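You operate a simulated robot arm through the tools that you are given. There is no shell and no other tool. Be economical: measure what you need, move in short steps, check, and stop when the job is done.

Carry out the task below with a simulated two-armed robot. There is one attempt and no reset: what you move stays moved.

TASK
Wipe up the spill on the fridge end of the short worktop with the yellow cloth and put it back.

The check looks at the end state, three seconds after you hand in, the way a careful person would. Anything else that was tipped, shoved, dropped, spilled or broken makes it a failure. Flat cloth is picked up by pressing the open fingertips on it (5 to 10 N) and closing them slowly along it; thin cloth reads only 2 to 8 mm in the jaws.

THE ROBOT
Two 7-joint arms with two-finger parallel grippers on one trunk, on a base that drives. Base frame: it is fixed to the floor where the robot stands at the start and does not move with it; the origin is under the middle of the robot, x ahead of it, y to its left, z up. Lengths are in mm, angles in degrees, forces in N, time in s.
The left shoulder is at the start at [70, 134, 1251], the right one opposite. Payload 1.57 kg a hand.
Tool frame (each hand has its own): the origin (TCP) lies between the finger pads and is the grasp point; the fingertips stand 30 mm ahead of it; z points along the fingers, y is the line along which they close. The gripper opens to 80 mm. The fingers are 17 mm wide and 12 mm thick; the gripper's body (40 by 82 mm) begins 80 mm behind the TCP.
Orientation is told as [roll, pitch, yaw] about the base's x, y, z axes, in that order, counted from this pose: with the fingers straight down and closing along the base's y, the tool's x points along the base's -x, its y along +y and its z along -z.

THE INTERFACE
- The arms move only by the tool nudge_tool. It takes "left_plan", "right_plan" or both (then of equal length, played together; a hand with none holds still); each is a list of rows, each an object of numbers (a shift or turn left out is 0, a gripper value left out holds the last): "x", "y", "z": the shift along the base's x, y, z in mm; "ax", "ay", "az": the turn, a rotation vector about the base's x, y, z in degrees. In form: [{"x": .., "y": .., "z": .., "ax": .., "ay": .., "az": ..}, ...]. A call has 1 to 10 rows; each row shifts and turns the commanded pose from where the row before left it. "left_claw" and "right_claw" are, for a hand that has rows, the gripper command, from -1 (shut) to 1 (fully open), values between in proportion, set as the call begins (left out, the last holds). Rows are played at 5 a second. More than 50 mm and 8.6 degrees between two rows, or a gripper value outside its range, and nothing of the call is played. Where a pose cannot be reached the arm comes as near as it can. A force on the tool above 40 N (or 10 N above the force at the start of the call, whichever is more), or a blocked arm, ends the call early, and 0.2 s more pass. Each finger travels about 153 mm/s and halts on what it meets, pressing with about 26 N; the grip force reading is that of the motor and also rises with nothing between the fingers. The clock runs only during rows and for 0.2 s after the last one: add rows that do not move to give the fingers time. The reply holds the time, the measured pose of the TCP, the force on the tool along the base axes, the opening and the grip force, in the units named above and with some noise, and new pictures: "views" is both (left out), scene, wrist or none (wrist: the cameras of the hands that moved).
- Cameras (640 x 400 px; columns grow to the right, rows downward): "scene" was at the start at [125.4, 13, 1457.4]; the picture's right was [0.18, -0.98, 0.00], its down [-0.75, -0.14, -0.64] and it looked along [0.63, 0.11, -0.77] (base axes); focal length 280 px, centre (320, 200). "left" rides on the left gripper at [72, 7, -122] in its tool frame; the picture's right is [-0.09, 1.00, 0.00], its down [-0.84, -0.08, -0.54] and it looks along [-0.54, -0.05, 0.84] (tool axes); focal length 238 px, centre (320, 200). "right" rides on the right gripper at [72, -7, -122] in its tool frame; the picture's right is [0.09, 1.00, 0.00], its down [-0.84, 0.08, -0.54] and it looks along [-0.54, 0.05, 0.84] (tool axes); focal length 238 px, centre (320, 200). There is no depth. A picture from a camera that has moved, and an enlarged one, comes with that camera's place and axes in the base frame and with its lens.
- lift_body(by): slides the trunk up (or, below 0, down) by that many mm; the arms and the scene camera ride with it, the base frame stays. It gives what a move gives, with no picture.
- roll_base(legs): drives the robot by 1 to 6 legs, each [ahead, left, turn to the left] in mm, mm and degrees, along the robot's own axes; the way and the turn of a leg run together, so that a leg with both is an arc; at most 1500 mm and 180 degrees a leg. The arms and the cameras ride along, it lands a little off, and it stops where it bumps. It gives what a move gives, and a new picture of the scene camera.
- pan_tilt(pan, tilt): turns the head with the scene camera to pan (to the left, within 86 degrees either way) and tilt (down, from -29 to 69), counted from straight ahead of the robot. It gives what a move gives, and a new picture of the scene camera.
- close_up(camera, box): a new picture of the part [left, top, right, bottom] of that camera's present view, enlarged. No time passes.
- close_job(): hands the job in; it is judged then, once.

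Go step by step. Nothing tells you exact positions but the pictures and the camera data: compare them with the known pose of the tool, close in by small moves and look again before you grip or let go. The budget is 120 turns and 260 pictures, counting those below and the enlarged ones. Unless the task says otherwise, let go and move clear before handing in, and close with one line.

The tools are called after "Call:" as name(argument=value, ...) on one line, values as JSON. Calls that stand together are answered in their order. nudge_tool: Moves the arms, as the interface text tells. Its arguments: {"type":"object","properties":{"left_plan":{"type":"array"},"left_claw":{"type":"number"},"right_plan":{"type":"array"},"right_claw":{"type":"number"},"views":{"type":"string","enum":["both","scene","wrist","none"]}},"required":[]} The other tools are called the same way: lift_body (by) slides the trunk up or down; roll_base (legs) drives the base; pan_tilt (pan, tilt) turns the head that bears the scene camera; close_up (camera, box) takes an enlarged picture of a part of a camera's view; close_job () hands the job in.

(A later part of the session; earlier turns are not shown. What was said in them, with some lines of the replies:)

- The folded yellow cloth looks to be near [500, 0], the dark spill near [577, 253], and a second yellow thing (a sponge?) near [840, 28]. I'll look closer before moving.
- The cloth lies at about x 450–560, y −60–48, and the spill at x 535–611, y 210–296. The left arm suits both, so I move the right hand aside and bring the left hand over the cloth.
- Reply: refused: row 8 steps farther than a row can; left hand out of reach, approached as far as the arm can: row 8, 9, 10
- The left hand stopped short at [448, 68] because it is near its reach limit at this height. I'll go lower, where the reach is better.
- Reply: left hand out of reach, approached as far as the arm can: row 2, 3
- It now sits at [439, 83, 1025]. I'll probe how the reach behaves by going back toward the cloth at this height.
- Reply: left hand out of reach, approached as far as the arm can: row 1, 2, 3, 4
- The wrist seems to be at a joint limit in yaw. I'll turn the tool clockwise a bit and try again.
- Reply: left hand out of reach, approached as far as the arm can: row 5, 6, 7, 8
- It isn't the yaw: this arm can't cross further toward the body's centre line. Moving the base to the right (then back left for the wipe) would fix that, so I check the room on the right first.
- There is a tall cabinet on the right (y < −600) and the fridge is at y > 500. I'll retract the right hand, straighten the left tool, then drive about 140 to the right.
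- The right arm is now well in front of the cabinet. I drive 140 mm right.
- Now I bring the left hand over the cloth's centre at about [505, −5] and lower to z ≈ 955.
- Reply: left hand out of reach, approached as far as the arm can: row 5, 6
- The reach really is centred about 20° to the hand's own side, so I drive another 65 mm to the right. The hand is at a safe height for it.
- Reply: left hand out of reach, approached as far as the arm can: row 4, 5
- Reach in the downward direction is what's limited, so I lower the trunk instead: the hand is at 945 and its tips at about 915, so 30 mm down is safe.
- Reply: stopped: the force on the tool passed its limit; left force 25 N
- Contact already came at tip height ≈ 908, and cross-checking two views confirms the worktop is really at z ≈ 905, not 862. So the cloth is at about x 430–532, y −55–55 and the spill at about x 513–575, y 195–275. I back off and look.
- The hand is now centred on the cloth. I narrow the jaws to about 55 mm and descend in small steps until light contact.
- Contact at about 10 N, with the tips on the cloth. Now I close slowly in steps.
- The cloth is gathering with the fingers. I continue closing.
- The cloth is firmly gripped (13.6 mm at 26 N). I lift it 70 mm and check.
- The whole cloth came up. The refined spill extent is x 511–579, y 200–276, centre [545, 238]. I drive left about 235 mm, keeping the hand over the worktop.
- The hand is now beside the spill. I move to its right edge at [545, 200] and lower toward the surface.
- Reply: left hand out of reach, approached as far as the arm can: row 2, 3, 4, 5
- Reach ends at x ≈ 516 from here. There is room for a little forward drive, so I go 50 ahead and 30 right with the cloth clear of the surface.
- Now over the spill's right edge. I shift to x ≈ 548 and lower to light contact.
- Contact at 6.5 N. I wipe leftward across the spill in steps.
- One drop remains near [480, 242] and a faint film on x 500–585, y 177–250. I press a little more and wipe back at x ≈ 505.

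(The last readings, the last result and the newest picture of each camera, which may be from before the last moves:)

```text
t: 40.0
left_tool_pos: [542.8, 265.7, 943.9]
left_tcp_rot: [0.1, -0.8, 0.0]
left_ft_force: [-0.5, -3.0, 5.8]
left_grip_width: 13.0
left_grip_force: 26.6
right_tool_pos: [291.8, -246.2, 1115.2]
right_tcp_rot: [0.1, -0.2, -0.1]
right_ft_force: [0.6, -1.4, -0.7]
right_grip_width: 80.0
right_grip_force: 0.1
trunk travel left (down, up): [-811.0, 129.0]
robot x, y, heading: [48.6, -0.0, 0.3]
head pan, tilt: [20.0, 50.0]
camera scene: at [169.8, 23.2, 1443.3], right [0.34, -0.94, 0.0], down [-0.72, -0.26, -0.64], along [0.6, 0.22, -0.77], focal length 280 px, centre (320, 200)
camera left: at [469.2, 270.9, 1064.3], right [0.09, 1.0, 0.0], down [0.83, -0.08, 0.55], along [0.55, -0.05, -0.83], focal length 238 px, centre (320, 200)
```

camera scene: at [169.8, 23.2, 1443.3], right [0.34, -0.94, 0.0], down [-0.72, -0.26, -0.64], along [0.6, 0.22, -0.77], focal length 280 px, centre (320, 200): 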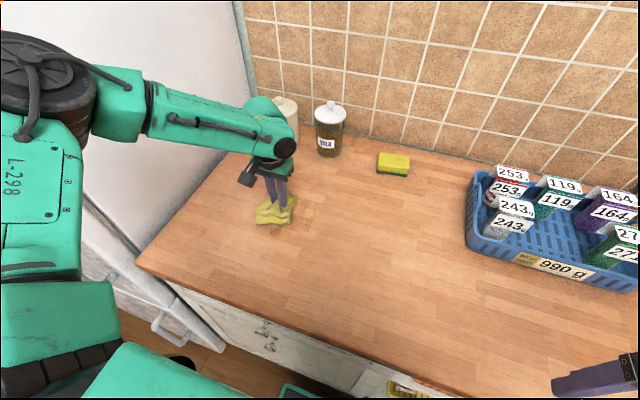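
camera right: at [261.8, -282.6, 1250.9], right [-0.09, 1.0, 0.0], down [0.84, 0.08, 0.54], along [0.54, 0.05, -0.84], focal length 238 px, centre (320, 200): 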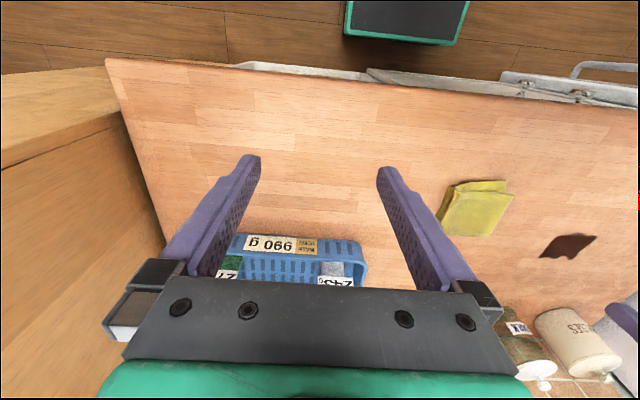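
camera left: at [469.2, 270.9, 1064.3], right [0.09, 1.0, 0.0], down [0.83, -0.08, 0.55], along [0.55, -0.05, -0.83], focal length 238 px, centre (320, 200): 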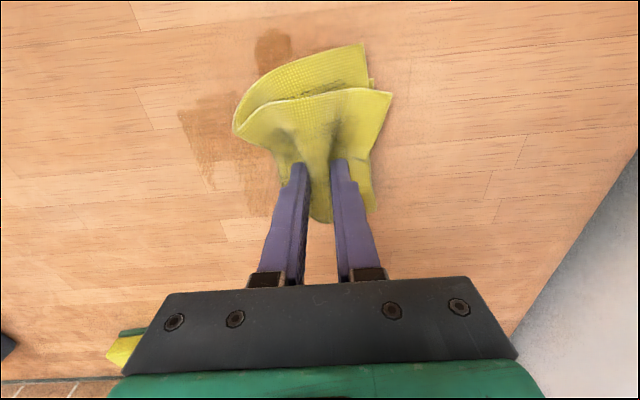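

The film is fading with each pass. I press slightly harder and make more overlapping passes, covering x 480–560.

Call:
nudge_tool(left_plan=[{"x": -20, "z": -2}, {"x": -20}, {"x": -22}, {"y": -15}, {"y": -15}, {"y": -15}, {"y": -15}, {"y": -15}, {"y": -15}, {"y": -10}], views="none")

Call:
nudge_tool(left_plan=[{"x": 20}, {"x": 10}, {"y": 15}, {"y": 15}, {"y": 15}, {"y": 15}, {"y": 15}, {"y": 15}, {"y": 15}, {"x": 10}], views="none")

Call:
nudge_tool(left_plan=[{"x": 20}, {"x": 5}, {"y": -15}, {"y": -15}, {"y": -15}, {"y": -15}, {"y": -15}, {"y": -15}, {"y": -15}, {"y": -5}])

```text
t: 42.2
left_tool_pos: [482.6, 165.3, 941.1]
left_tcp_rot: [-0.1, -0.7, 0.0]
left_ft_force: [0.0, 4.0, 10.7]
left_grip_width: 13.2
left_grip_force: 25.9
right_tool_pos: [289.7, -244.7, 1115.4]
right_tcp_rot: [0.0, -0.1, -0.1]
right_ft_force: [0.1, 0.6, -0.4]
right_grip_width: 80.2
right_grip_force: 0.0
trunk travel left (down, up): [-811.0, 129.0]
robot x, y, heading: [46.5, -5.3, -0.2]
head pan, tilt: [20.0, 50.0]
```

```text
t: 44.5
left_tool_pos: [522.1, 272.5, 942.8]
left_tcp_rot: [0.1, -0.7, 0.1]
left_ft_force: [-2.5, 0.6, 7.0]
left_grip_width: 13.2
left_grip_force: 26.4
right_tool_pos: [291.1, -246.0, 1116.0]
right_tcp_rot: [0.1, 0.0, 0.1]
right_ft_force: [-0.2, 0.1, 0.1]
right_grip_width: 80.1
right_grip_force: 0.1
trunk travel left (down, up): [-811.0, 129.0]
robot x, y, heading: [48.8, 3.4, -0.2]
head pan, tilt: [20.0, 50.0]
```

```text
t: 46.6
left_tool_pos: [540.8, 165.2, 947.1]
left_tcp_rot: [-0.2, -0.9, 0.1]
left_ft_force: [0.4, 1.4, 1.7]
left_grip_width: 13.3
left_grip_force: 25.8
left hand out of reach, approached as far as the arm can: row 9
right_tool_pos: [290.9, -245.9, 1116.1]
right_tcp_rot: [0.0, 0.0, -0.2]
right_ft_force: [-0.6, 0.2, 0.6]
right_grip_width: 80.0
right_grip_force: 0.0
trunk travel left (down, up): [-811.0, 129.0]
robot x, y, heading: [48.7, -2.0, -0.0]
head pan, tilt: [20.0, 50.0]
camera scene: at [170.6, 24.0, 1443.1], right [0.34, -0.94, 0.0], down [-0.72, -0.26, -0.64], along [0.6, 0.22, -0.77], focal length 280 px, centre (320, 200)
camera left: at [466.1, 173.2, 1067.9], right [0.09, 1.0, 0.0], down [0.83, -0.08, 0.55], along [0.55, -0.05, -0.83], focal length 238 px, centre (320, 200)
```

scene: 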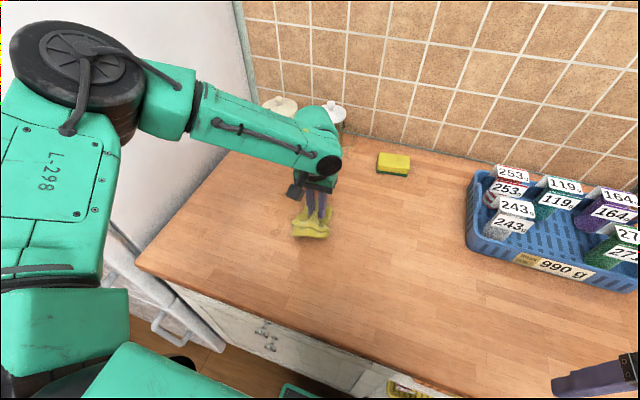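
left: 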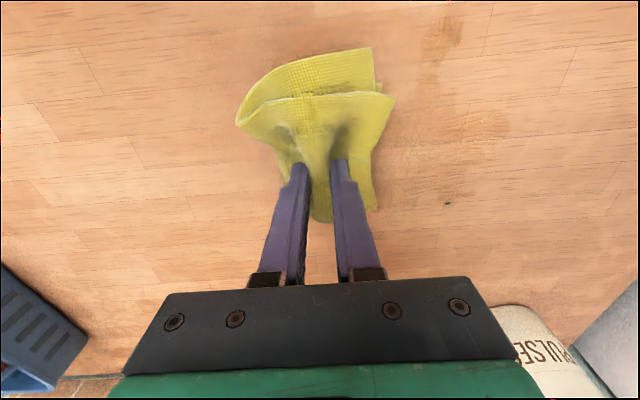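

Call:
close_up(camera="left", box=[380, 0, 580, 260])

```text
1.54 times, centred on (480, 130) of left
camera zoom: at [466.1, 173.2, 1067.9], right [0.09, 1.0, 0.0], down [0.83, -0.08, 0.55], along [0.55, -0.05, -0.83], focal length 367 px, centre (74, 308)
```

zoom: 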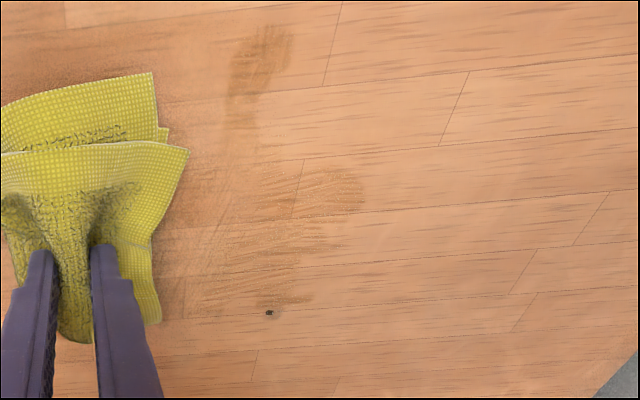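

Remaining: a faint film around [522, 282], another at [469, 242] and a tiny dot at [585, 267]. I make further passes going further left and forward.

Call:
nudge_tool(left_plan=[{"x": -10, "y": 15}, {"y": 15, "z": -3}, {"y": 15}, {"y": 15, "x": 5}, {"y": 15, "x": 5}, {"y": 15, "x": 5}, {"y": 15, "x": 5}, {"y": 15}, {"y": 10}, {"y": 0}], views="none")

Call:
nudge_tool(left_plan=[{"x": 12}, {"x": 10, "y": -5}, {"y": -15}, {"y": -15}, {"y": -15}, {"y": -15}, {"x": -15}, {"y": 15}, {"y": 15}, {"y": 15}])

```text
t: 48.9
left_tool_pos: [549.4, 294.9, 944.1]
left_tcp_rot: [0.1, -0.7, -0.1]
left_ft_force: [0.1, -1.2, 3.5]
left_grip_width: 12.9
left_grip_force: 25.7
right_tool_pos: [291.5, -245.6, 1116.4]
right_tcp_rot: [0.1, 0.0, -0.1]
right_ft_force: [0.4, -0.5, 0.4]
right_grip_width: 80.0
right_grip_force: 0.0
trunk travel left (down, up): [-811.0, 129.0]
robot x, y, heading: [50.5, -0.1, -0.1]
head pan, tilt: [20.0, 50.0]
```

```text
t: 51.0
left_tool_pos: [557.0, 274.6, 943.0]
left_tcp_rot: [0.0, -0.8, -0.1]
left_ft_force: [0.7, -2.1, 5.9]
left_grip_width: 13.1
left_grip_force: 26.1
right_tool_pos: [289.9, -247.3, 1116.2]
right_tcp_rot: [0.1, 0.0, -0.1]
right_ft_force: [-0.5, 0.5, -0.1]
right_grip_width: 80.0
right_grip_force: 0.0
trunk travel left (down, up): [-811.0, 129.0]
robot x, y, heading: [48.9, -2.3, -0.1]
head pan, tilt: [20.0, 50.0]
camera scene: at [169.7, 23.1, 1443.2], right [0.34, -0.94, 0.0], down [-0.72, -0.26, -0.64], along [0.6, 0.22, -0.77], focal length 280 px, centre (320, 200)
camera left: at [483.1, 281.6, 1064.2], right [0.09, 1.0, 0.0], down [0.83, -0.08, 0.55], along [0.55, -0.05, -0.83], focal length 238 px, centre (320, 200)
```

scene: 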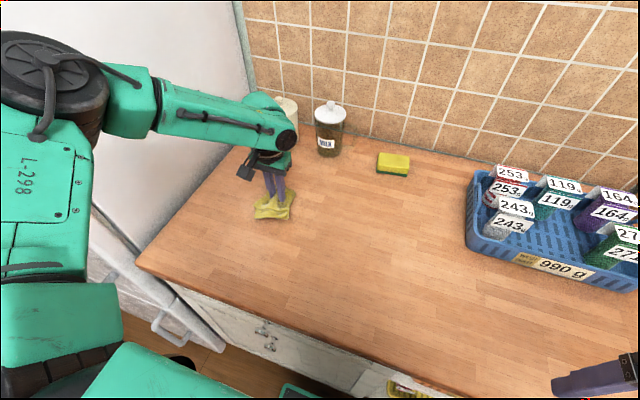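
left: 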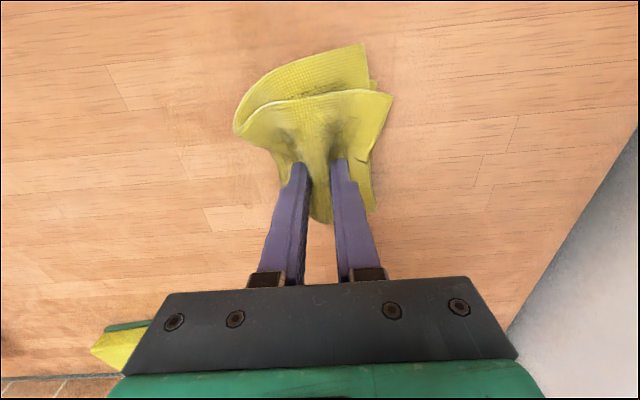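

Nearly clean. I pull back to x ≈ 470 and wipe the near patch around [469, 242], both ways.

Call:
nudge_tool(left_plan=[{"x": -20, "z": -1}, {"x": -20}, {"x": -20}, {"x": -20}, {"y": -15}, {"y": -15}, {"y": -15}, {"y": -15}, {"y": -15}, {"y": -5}], views="none")

Call:
nudge_tool(left_plan=[{"x": 12}, {"y": 15}, {"y": 15}, {"y": 15}, {"y": 15}, {"x": 15}, {"x": 15, "y": -15}, {"x": 10, "y": -15}, {"y": -15}, {"y": -15}], views="none")

Call:
nudge_tool(left_plan=[{"z": 20}, {"z": 25}, {"z": 25}, {"y": -20}, {"y": -15}, {"x": -15}, {"z": 0}])

```text
t: 53.2
left_tool_pos: [475.7, 198.7, 942.4]
left_tcp_rot: [0.0, -0.8, 0.0]
left_ft_force: [-1.1, 3.2, 8.4]
left_grip_width: 13.1
left_grip_force: 25.9
right_tool_pos: [290.4, -244.7, 1115.3]
right_tcp_rot: [0.0, -0.2, -0.2]
right_ft_force: [-0.3, 0.4, 0.5]
right_grip_width: 79.8
right_grip_force: 0.1
trunk travel left (down, up): [-811.0, 129.0]
robot x, y, heading: [50.1, -0.6, -0.5]
head pan, tilt: [20.0, 50.0]
```

```text
t: 55.5
left_tool_pos: [529.7, 197.4, 941.5]
left_tcp_rot: [0.1, -0.8, 0.0]
left_ft_force: [-0.3, 3.3, 7.7]
left_grip_width: 13.2
left_grip_force: 25.9
right_tool_pos: [290.8, -245.3, 1115.4]
right_tcp_rot: [0.1, -0.1, 0.0]
right_ft_force: [-0.7, 0.2, -0.5]
right_grip_width: 80.1
right_grip_force: 0.1
trunk travel left (down, up): [-811.0, 129.0]
robot x, y, heading: [49.3, -0.2, -0.2]
head pan, tilt: [20.0, 50.0]
```

```text
t: 57.0
left_tool_pos: [515.0, 159.9, 1010.8]
left_tcp_rot: [-0.1, -0.7, 0.0]
left_ft_force: [0.1, 0.2, -0.5]
left_grip_width: 13.0
left_grip_force: 26.0
right_tool_pos: [291.8, -246.0, 1116.2]
right_tcp_rot: [0.0, 0.0, -0.1]
right_ft_force: [-0.7, 0.9, 0.4]
right_grip_width: 80.0
right_grip_force: 0.0
trunk travel left (down, up): [-811.0, 129.0]
robot x, y, heading: [50.3, -3.9, -0.2]
head pan, tilt: [20.0, 50.0]
camera scene: at [171.4, 24.0, 1443.1], right [0.34, -0.94, 0.0], down [-0.72, -0.26, -0.64], along [0.6, 0.22, -0.77], focal length 280 px, centre (320, 200)
camera left: at [441.0, 167.7, 1132.4], right [0.09, 1.0, 0.0], down [0.83, -0.08, 0.55], along [0.55, -0.05, -0.83], focal length 238 px, centre (320, 200)
```

scene: 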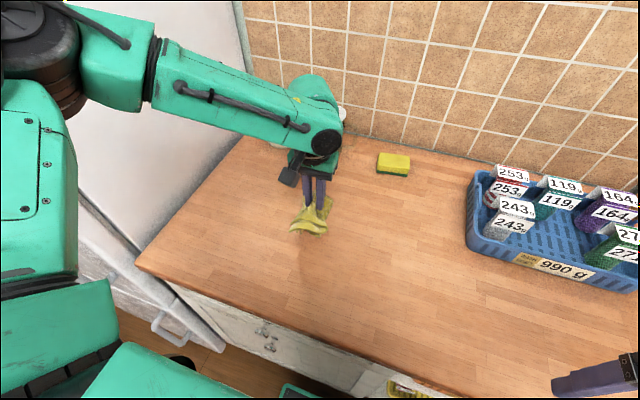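
left: 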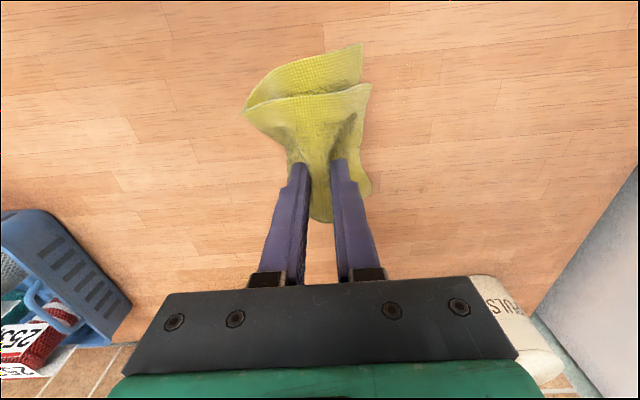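

Call:
close_up(camera="left", box=[340, 20, 560, 240])

Call:
close_up(camera="scene", box=[210, 140, 390, 280])

```text
1.82 times, centred on (450, 130) of left
camera zoom: at [441.0, 167.7, 1132.4], right [0.09, 1.0, 0.0], down [0.83, -0.08, 0.55], along [0.55, -0.05, -0.83], focal length 433 px, centre (84, 327)
```

zoom: 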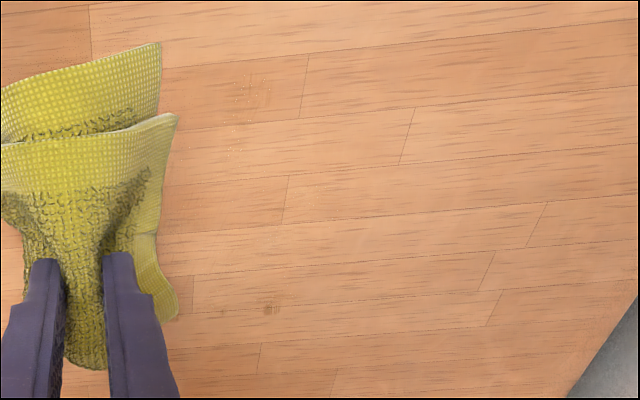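

```text
2.86 times, centred on (300, 210) of scene
camera zoom: at [171.4, 24.0, 1443.1], right [0.34, -0.94, 0.0], down [-0.72, -0.26, -0.64], along [0.6, 0.22, -0.77], focal length 799 px, centre (377, 171)
```

zoom: 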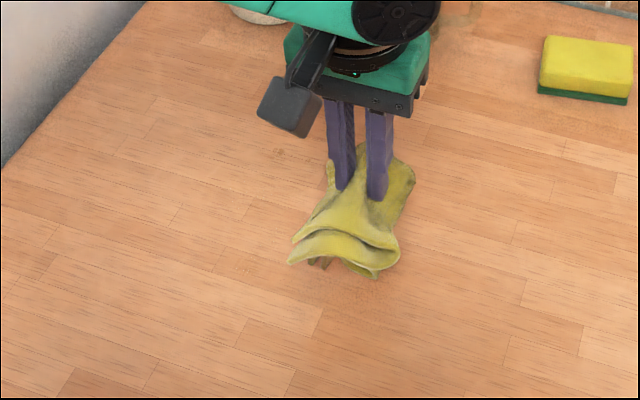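

Only a minute dot at about [589, 268] and faint specks near [465, 242] remain. I go over both once more.

Call:
nudge_tool(left_plan=[{"y": 20, "x": -10}, {"y": 20, "x": -15}, {"y": 20, "x": -20}, {"z": -25}, {"z": -25}, {"z": -15}, {"z": -4}, {"y": 12}, {"y": 12}, {"y": 12}], views="none")

Call:
nudge_tool(left_plan=[{"y": 12}, {"x": -10}, {"y": -15}, {"y": -15}, {"y": -15}, {"x": 15}, {"y": 15}, {"y": 15}, {"y": 15}, {"y": 0}], views="none")

Call:
nudge_tool(left_plan=[{"x": 20}, {"x": 20}, {"x": 20}, {"x": 20, "y": 5}, {"x": 15, "y": 5}, {"x": 10}, {"x": 0}], views="wrist")

```text
t: 59.2
left_tool_pos: [468.8, 254.2, 944.0]
left_tcp_rot: [0.0, -0.8, 0.0]
left_ft_force: [0.4, -4.5, 7.6]
left_grip_width: 13.3
left_grip_force: 26.7
right_tool_pos: [290.6, -245.4, 1116.0]
right_tcp_rot: [0.1, -0.1, -0.1]
right_ft_force: [0.3, -0.7, 0.0]
right_grip_width: 80.1
right_grip_force: 0.1
trunk travel left (down, up): [-811.0, 129.0]
robot x, y, heading: [45.2, -0.4, 0.2]
head pan, tilt: [20.0, 50.0]
```

```text
t: 61.5
left_tool_pos: [474.3, 268.5, 943.7]
left_tcp_rot: [0.0, -0.8, 0.0]
left_ft_force: [-0.7, -2.5, 6.2]
left_grip_width: 13.0
left_grip_force: 26.1
right_tool_pos: [291.2, -247.4, 1115.5]
right_tcp_rot: [0.1, -0.2, -0.1]
right_ft_force: [0.5, -0.4, -1.2]
right_grip_width: 80.2
right_grip_force: 0.1
trunk travel left (down, up): [-811.0, 129.0]
robot x, y, heading: [47.4, -0.3, 0.3]
head pan, tilt: [20.0, 50.0]
```

```text
t: 63.0
left_tool_pos: [578.1, 278.8, 944.1]
left_tcp_rot: [-0.1, -0.9, 0.0]
left_ft_force: [-1.9, -0.6, 6.8]
left_grip_width: 12.9
left_grip_force: 26.4
right_tool_pos: [289.4, -246.6, 1115.0]
right_tcp_rot: [0.1, -0.1, -0.1]
right_ft_force: [0.8, -0.3, -0.3]
right_grip_width: 80.1
right_grip_force: 0.0
trunk travel left (down, up): [-811.0, 129.0]
robot x, y, heading: [48.3, -2.7, -0.4]
head pan, tilt: [20.0, 50.0]
camera left: at [504.2, 285.3, 1064.9], right [0.09, 1.0, 0.0], down [0.83, -0.08, 0.55], along [0.55, -0.05, -0.83], focal length 238 px, centre (320, 200)
```

left: 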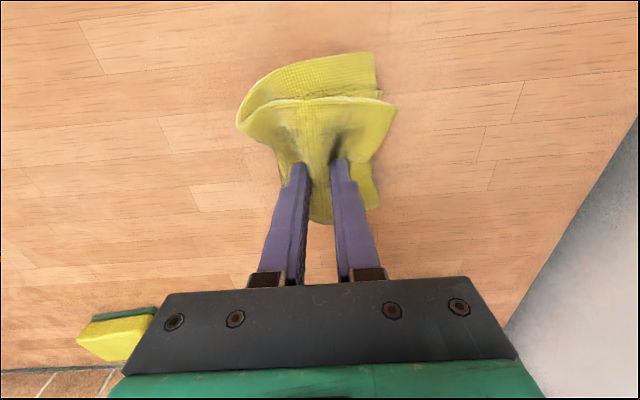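

Reach was fine to x = 578. I scrub here from y 290 to 190, then lift up and inspect.

Call:
nudge_tool(left_plan=[{"y": 10}, {"y": -15}, {"y": -15}, {"y": -15}, {"y": 15}, {"y": 15, "x": 3}, {"y": -15}, {"y": -15}, {"y": -15}, {"y": -15, "x": -10}], views="none")

Call:
nudge_tool(left_plan=[{"x": -10, "y": -15}, {"x": -10, "y": -12}, {"z": 20}, {"z": 25}, {"z": 25}, {"x": -15, "y": -30}, {"x": -15, "y": -30}, {"z": 0}])

```text
t: 65.2
left_tool_pos: [563.9, 216.9, 949.7]
left_tcp_rot: [-0.2, -0.6, -0.1]
left_ft_force: [0.2, 0.4, 1.5]
left_grip_width: 12.9
left_grip_force: 26.3
left hand out of reach, approached as far as the arm can: row 4, 9
right_tool_pos: [290.6, -245.2, 1115.3]
right_tcp_rot: [0.0, 0.0, -0.1]
right_ft_force: [-0.8, 0.6, -0.8]
right_grip_width: 80.1
right_grip_force: 0.1
trunk travel left (down, up): [-811.0, 129.0]
robot x, y, heading: [50.3, -0.3, -0.1]
head pan, tilt: [20.0, 50.0]
```

```text
t: 67.0
left_tool_pos: [515.2, 128.0, 1015.9]
left_tcp_rot: [-0.1, -0.6, 0.0]
left_ft_force: [-0.4, -1.0, 0.0]
left_grip_width: 12.9
left_grip_force: 26.3
right_tool_pos: [293.1, -245.1, 1115.5]
right_tcp_rot: [0.0, 0.0, -0.1]
right_ft_force: [0.1, 0.6, -0.2]
right_grip_width: 80.4
right_grip_force: 0.0
trunk travel left (down, up): [-811.0, 129.0]
robot x, y, heading: [47.7, -3.4, -0.1]
head pan, tilt: [20.0, 50.0]
camera scene: at [171.0, 24.9, 1443.1], right [0.34, -0.94, 0.0], down [-0.72, -0.26, -0.64], along [0.6, 0.22, -0.77], focal length 280 px, centre (320, 200)
camera left: at [441.8, 134.9, 1136.4], right [0.09, 1.0, 0.0], down [0.83, -0.08, 0.55], along [0.55, -0.05, -0.83], focal length 238 px, centre (320, 200)
```

scene: 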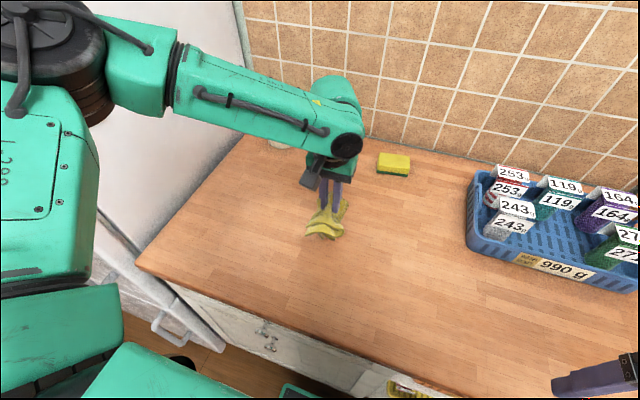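
left: 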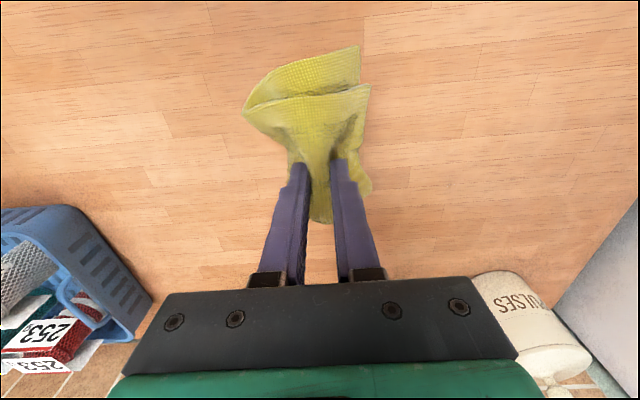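

Call:
close_up(camera="left", box=[340, 40, 560, 260])

Call:
close_up(camera="scene", box=[190, 140, 370, 260])

```text
1.82 times, centred on (450, 150) of left
camera zoom: at [441.8, 134.9, 1136.4], right [0.09, 1.0, 0.0], down [0.83, -0.08, 0.55], along [0.55, -0.05, -0.83], focal length 433 px, centre (84, 291)
```

zoom: 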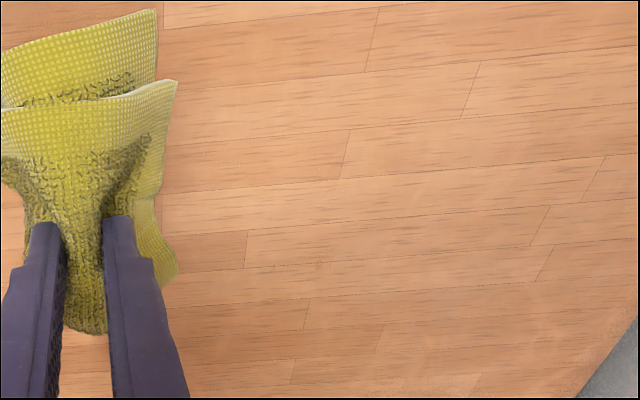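

```text
3.33 times, centred on (280, 200) of scene
camera zoom: at [171.0, 24.9, 1443.1], right [0.34, -0.94, 0.0], down [-0.72, -0.26, -0.64], along [0.6, 0.22, -0.77], focal length 932 px, centre (453, 200)
```

zoom: 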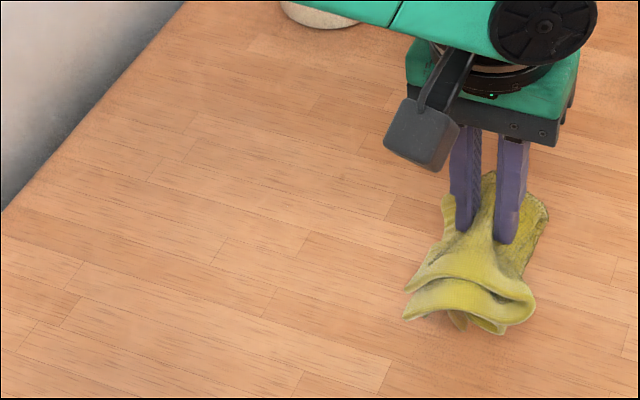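

The worktop is clean. Now I drive back right to return the cloth to its original place, centred at [486, −3].

Call:
roll_base(legs=[[-45, 0, 0], [0, -195, 0]])

```text
t: 69.1
left_tool_pos: [472.2, -61.5, 1015.7]
left_tcp_rot: [-0.2, -0.7, 0.0]
left_ft_force: [-0.9, -0.4, 0.6]
left_grip_width: 12.9
left_grip_force: 26.1
right_tool_pos: [247.2, -436.2, 1115.7]
right_tcp_rot: [-0.1, -0.1, -0.3]
right_ft_force: [-0.1, 0.0, -0.3]
right_grip_width: 80.0
right_grip_force: 0.0
trunk travel left (down, up): [-811.0, 129.0]
robot x, y, heading: [6.0, -191.1, -0.2]
head pan, tilt: [20.0, 50.0]
camera scene: at [127.8, -165.0, 1442.9], right [0.34, -0.94, 0.0], down [-0.72, -0.26, -0.64], along [0.6, 0.22, -0.77], focal length 280 px, centre (320, 200)
```

scene: 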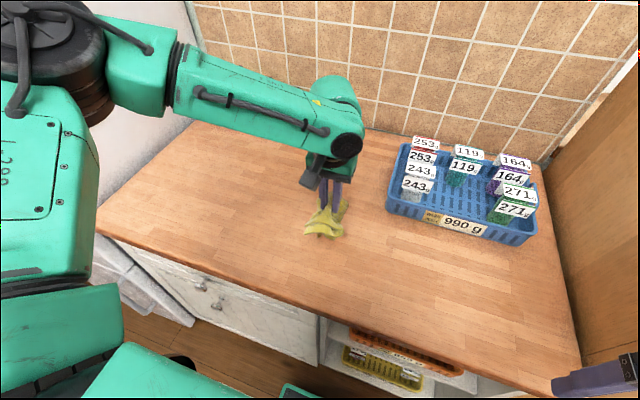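

I move to [486, −3] and lower the cloth to the surface.

Call:
nudge_tool(left_plan=[{"x": 7, "y": 29}, {"x": 7, "y": 29}, {"z": -25}, {"z": -20}, {"z": -15}, {"z": -7}, {"z": -5}, {"z": -2}, {"z": 0}], views="wrist")

```text
t: 71.1
left_tool_pos: [485.2, -7.8, 942.8]
left_tcp_rot: [-0.1, -1.0, -0.1]
left_ft_force: [4.4, 1.4, 21.6]
left_grip_width: 12.9
left_grip_force: 26.4
right_tool_pos: [245.3, -438.8, 1116.9]
right_tcp_rot: [0.1, -0.2, -0.1]
right_ft_force: [-0.3, -0.7, 0.1]
right_grip_width: 79.9
right_grip_force: 0.0
trunk travel left (down, up): [-811.0, 129.0]
robot x, y, heading: [4.0, -192.0, -0.3]
head pan, tilt: [20.0, 50.0]
camera left: at [411.0, -0.4, 1063.4], right [0.09, 1.0, 0.0], down [0.83, -0.08, 0.56], along [0.56, -0.05, -0.83], focal length 238 px, centre (320, 200)
```

left: 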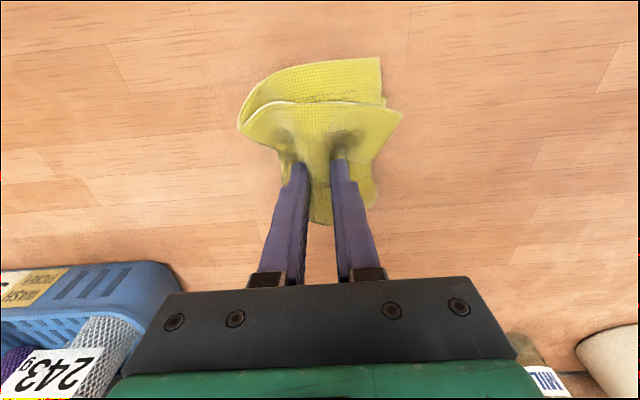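

The cloth is down but pressed at 21 N, so I ease up 2 mm and open slowly so it spreads back.

Call:
nudge_tool(left_plan=[{"z": 2}, {"y": 3}], views="none")

Call:
nudge_tool(left_claw=-0.5, left_plan=[{"z": 0}, {"z": 0}], views="none")

Call:
nudge_tool(left_claw=-0.2, left_plan=[{"z": 0}, {"z": 0}], views="none")

Call:
nudge_tool(left_claw=0.1, left_plan=[{"z": 0}, {"z": 0}], views="wrist")

```text
t: 71.7
left_tool_pos: [485.9, -5.4, 943.4]
left_tcp_rot: [0.0, -0.9, -0.2]
left_ft_force: [4.2, -2.4, 13.6]
left_grip_width: 13.1
left_grip_force: 25.9
right_tool_pos: [246.4, -439.7, 1113.7]
right_tcp_rot: [0.0, -0.1, -0.3]
right_ft_force: [0.0, -0.4, 0.1]
right_grip_width: 80.1
right_grip_force: 0.0
trunk travel left (down, up): [-811.0, 129.0]
robot x, y, heading: [3.0, -196.4, -0.2]
head pan, tilt: [20.0, 50.0]
```

```text
t: 72.3
left_tool_pos: [484.1, -6.2, 944.5]
left_tcp_rot: [-0.1, -0.8, -0.1]
left_ft_force: [1.2, -4.1, 10.2]
left_grip_width: 20.9
left_grip_force: 0.5
right_tool_pos: [244.5, -439.9, 1115.2]
right_tcp_rot: [0.1, -0.1, -0.3]
right_ft_force: [-0.1, -0.6, -0.4]
right_grip_width: 80.1
right_grip_force: 0.0
trunk travel left (down, up): [-811.0, 129.0]
robot x, y, heading: [3.7, -191.3, -0.2]
head pan, tilt: [20.0, 50.0]
```

```text
t: 72.9
left_tool_pos: [484.2, -6.3, 944.0]
left_tcp_rot: [0.0, -0.8, 0.0]
left_ft_force: [-0.8, -2.7, 8.8]
left_grip_width: 29.0
left_grip_force: 0.1
right_tool_pos: [245.1, -438.8, 1115.7]
right_tcp_rot: [0.2, -0.1, -0.1]
right_ft_force: [0.1, 0.3, 0.5]
right_grip_width: 80.1
right_grip_force: 0.0
trunk travel left (down, up): [-811.0, 129.0]
robot x, y, heading: [4.8, -195.7, 0.0]
head pan, tilt: [20.0, 50.0]
```

```text
t: 73.5
left_tool_pos: [484.0, -4.6, 944.6]
left_tcp_rot: [0.1, -0.8, -0.1]
left_ft_force: [-0.5, -1.3, 8.8]
left_grip_width: 40.7
left_grip_force: 0.0
right_tool_pos: [245.4, -439.4, 1114.9]
right_tcp_rot: [0.1, -0.1, -0.2]
right_ft_force: [-0.8, -0.3, -0.1]
right_grip_width: 80.2
right_grip_force: 0.1
trunk travel left (down, up): [-811.0, 129.0]
robot x, y, heading: [3.8, -190.3, -0.1]
head pan, tilt: [20.0, 50.0]
camera left: at [410.8, 1.6, 1064.4], right [0.09, 1.0, 0.0], down [0.83, -0.08, 0.55], along [0.55, -0.05, -0.83], focal length 238 px, centre (320, 200)
```

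left: 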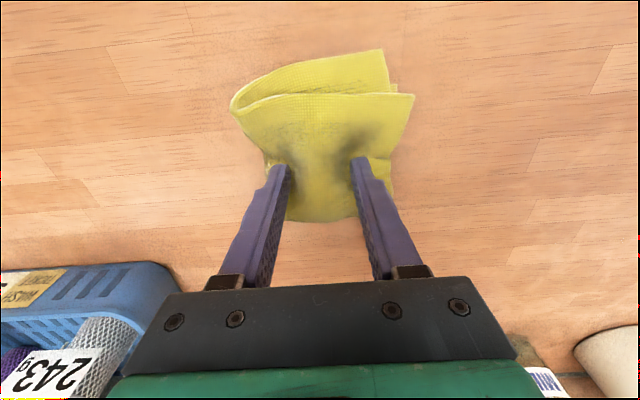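

The cloth is spreading back nicely. I open a bit more to 55 mm, then lift away gently.

Call:
nudge_tool(left_claw=0.4, left_plan=[{"z": 0}, {"z": 0}], views="none")

Call:
nudge_tool(left_plan=[{"z": 5}, {"z": 10}, {"z": 20}, {"z": 30}, {"z": 40}, {"z": 0}])

```text
t: 74.1
left_tool_pos: [484.1, -5.4, 944.1]
left_tcp_rot: [0.0, -0.8, -0.1]
left_ft_force: [-0.8, -1.9, 6.9]
left_grip_width: 52.0
left_grip_force: 0.1
right_tool_pos: [246.6, -438.1, 1114.7]
right_tcp_rot: [0.1, -0.1, -0.2]
right_ft_force: [0.3, 0.6, 0.3]
right_grip_width: 80.1
right_grip_force: 0.1
trunk travel left (down, up): [-811.0, 129.0]
robot x, y, heading: [6.1, -195.0, -0.0]
head pan, tilt: [20.0, 50.0]
```

```text
t: 75.5
left_tool_pos: [486.7, -5.0, 1048.0]
left_tcp_rot: [-0.2, -0.7, -0.1]
left_ft_force: [-0.2, -0.5, -1.2]
left_grip_width: 56.2
left_grip_force: 0.0
right_tool_pos: [247.4, -438.5, 1114.9]
right_tcp_rot: [0.0, 0.0, -0.2]
right_ft_force: [-1.1, -0.7, -0.8]
right_grip_width: 80.1
right_grip_force: 0.0
trunk travel left (down, up): [-811.0, 129.0]
robot x, y, heading: [9.8, -192.0, 0.0]
head pan, tilt: [20.0, 50.0]
camera scene: at [126.9, -168.3, 1443.1], right [0.34, -0.94, 0.0], down [-0.72, -0.26, -0.64], along [0.6, 0.22, -0.77], focal length 280 px, centre (320, 200)
camera left: at [412.7, 3.4, 1169.3], right [0.09, 1.0, 0.0], down [0.83, -0.08, 0.55], along [0.55, -0.05, -0.83], focal length 238 px, centre (320, 200)
```

scene: 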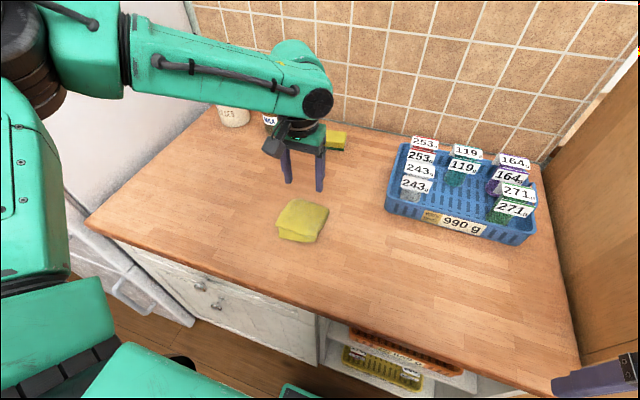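
left: 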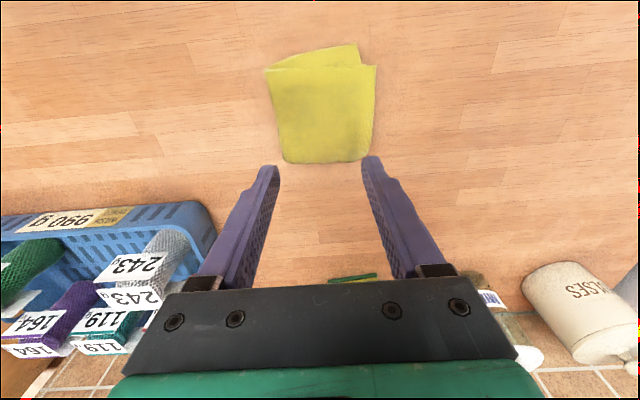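

The cloth lies flat and folded in its old place. I take a last close look at the former spill area.

Call:
close_up(camera="scene", box=[150, 120, 350, 260])

Call:
close_up(camera="left", box=[360, 20, 640, 240])

```text
2.86 times, centred on (250, 190) of scene
camera zoom: at [126.9, -168.3, 1443.1], right [0.34, -0.94, 0.0], down [-0.72, -0.26, -0.64], along [0.6, 0.22, -0.77], focal length 799 px, centre (520, 229)
```

zoom: 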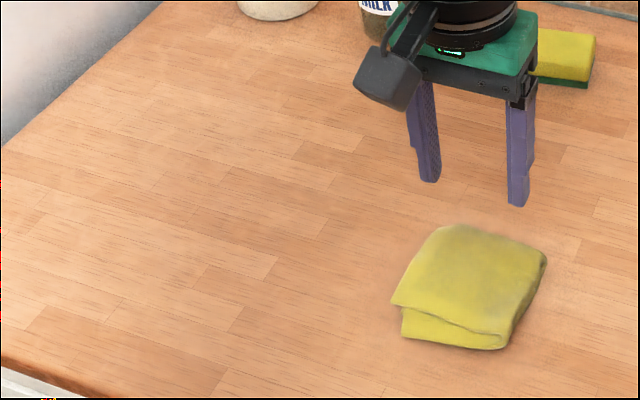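

```text
1.82 times, centred on (500, 130) of left
camera zoom: at [412.7, 3.4, 1169.3], right [0.09, 1.0, 0.0], down [0.83, -0.08, 0.55], along [0.55, -0.05, -0.83], focal length 433 px, centre (-7, 327)
```

zoom: 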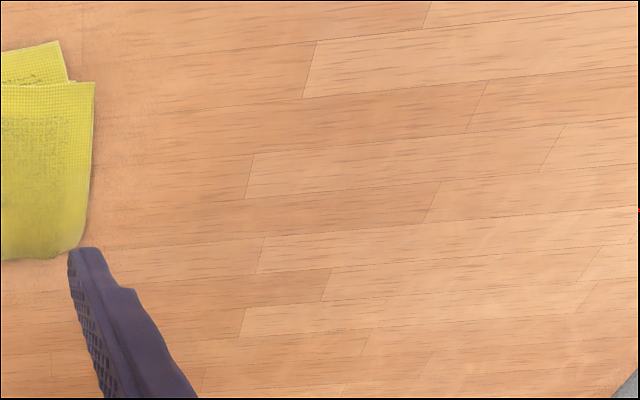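

The worktop is clean, the cloth is back in place, the hands are clear and nothing else has been disturbed, so I hand in.

Call:
close_job()

```text
The job is handed in.
```

I wiped up the spill on the fridge end of the short worktop, and the last close-ups show no trace of it. The yellow cloth is back, folded and flat, in its original place, and nothing else was moved or tipped.
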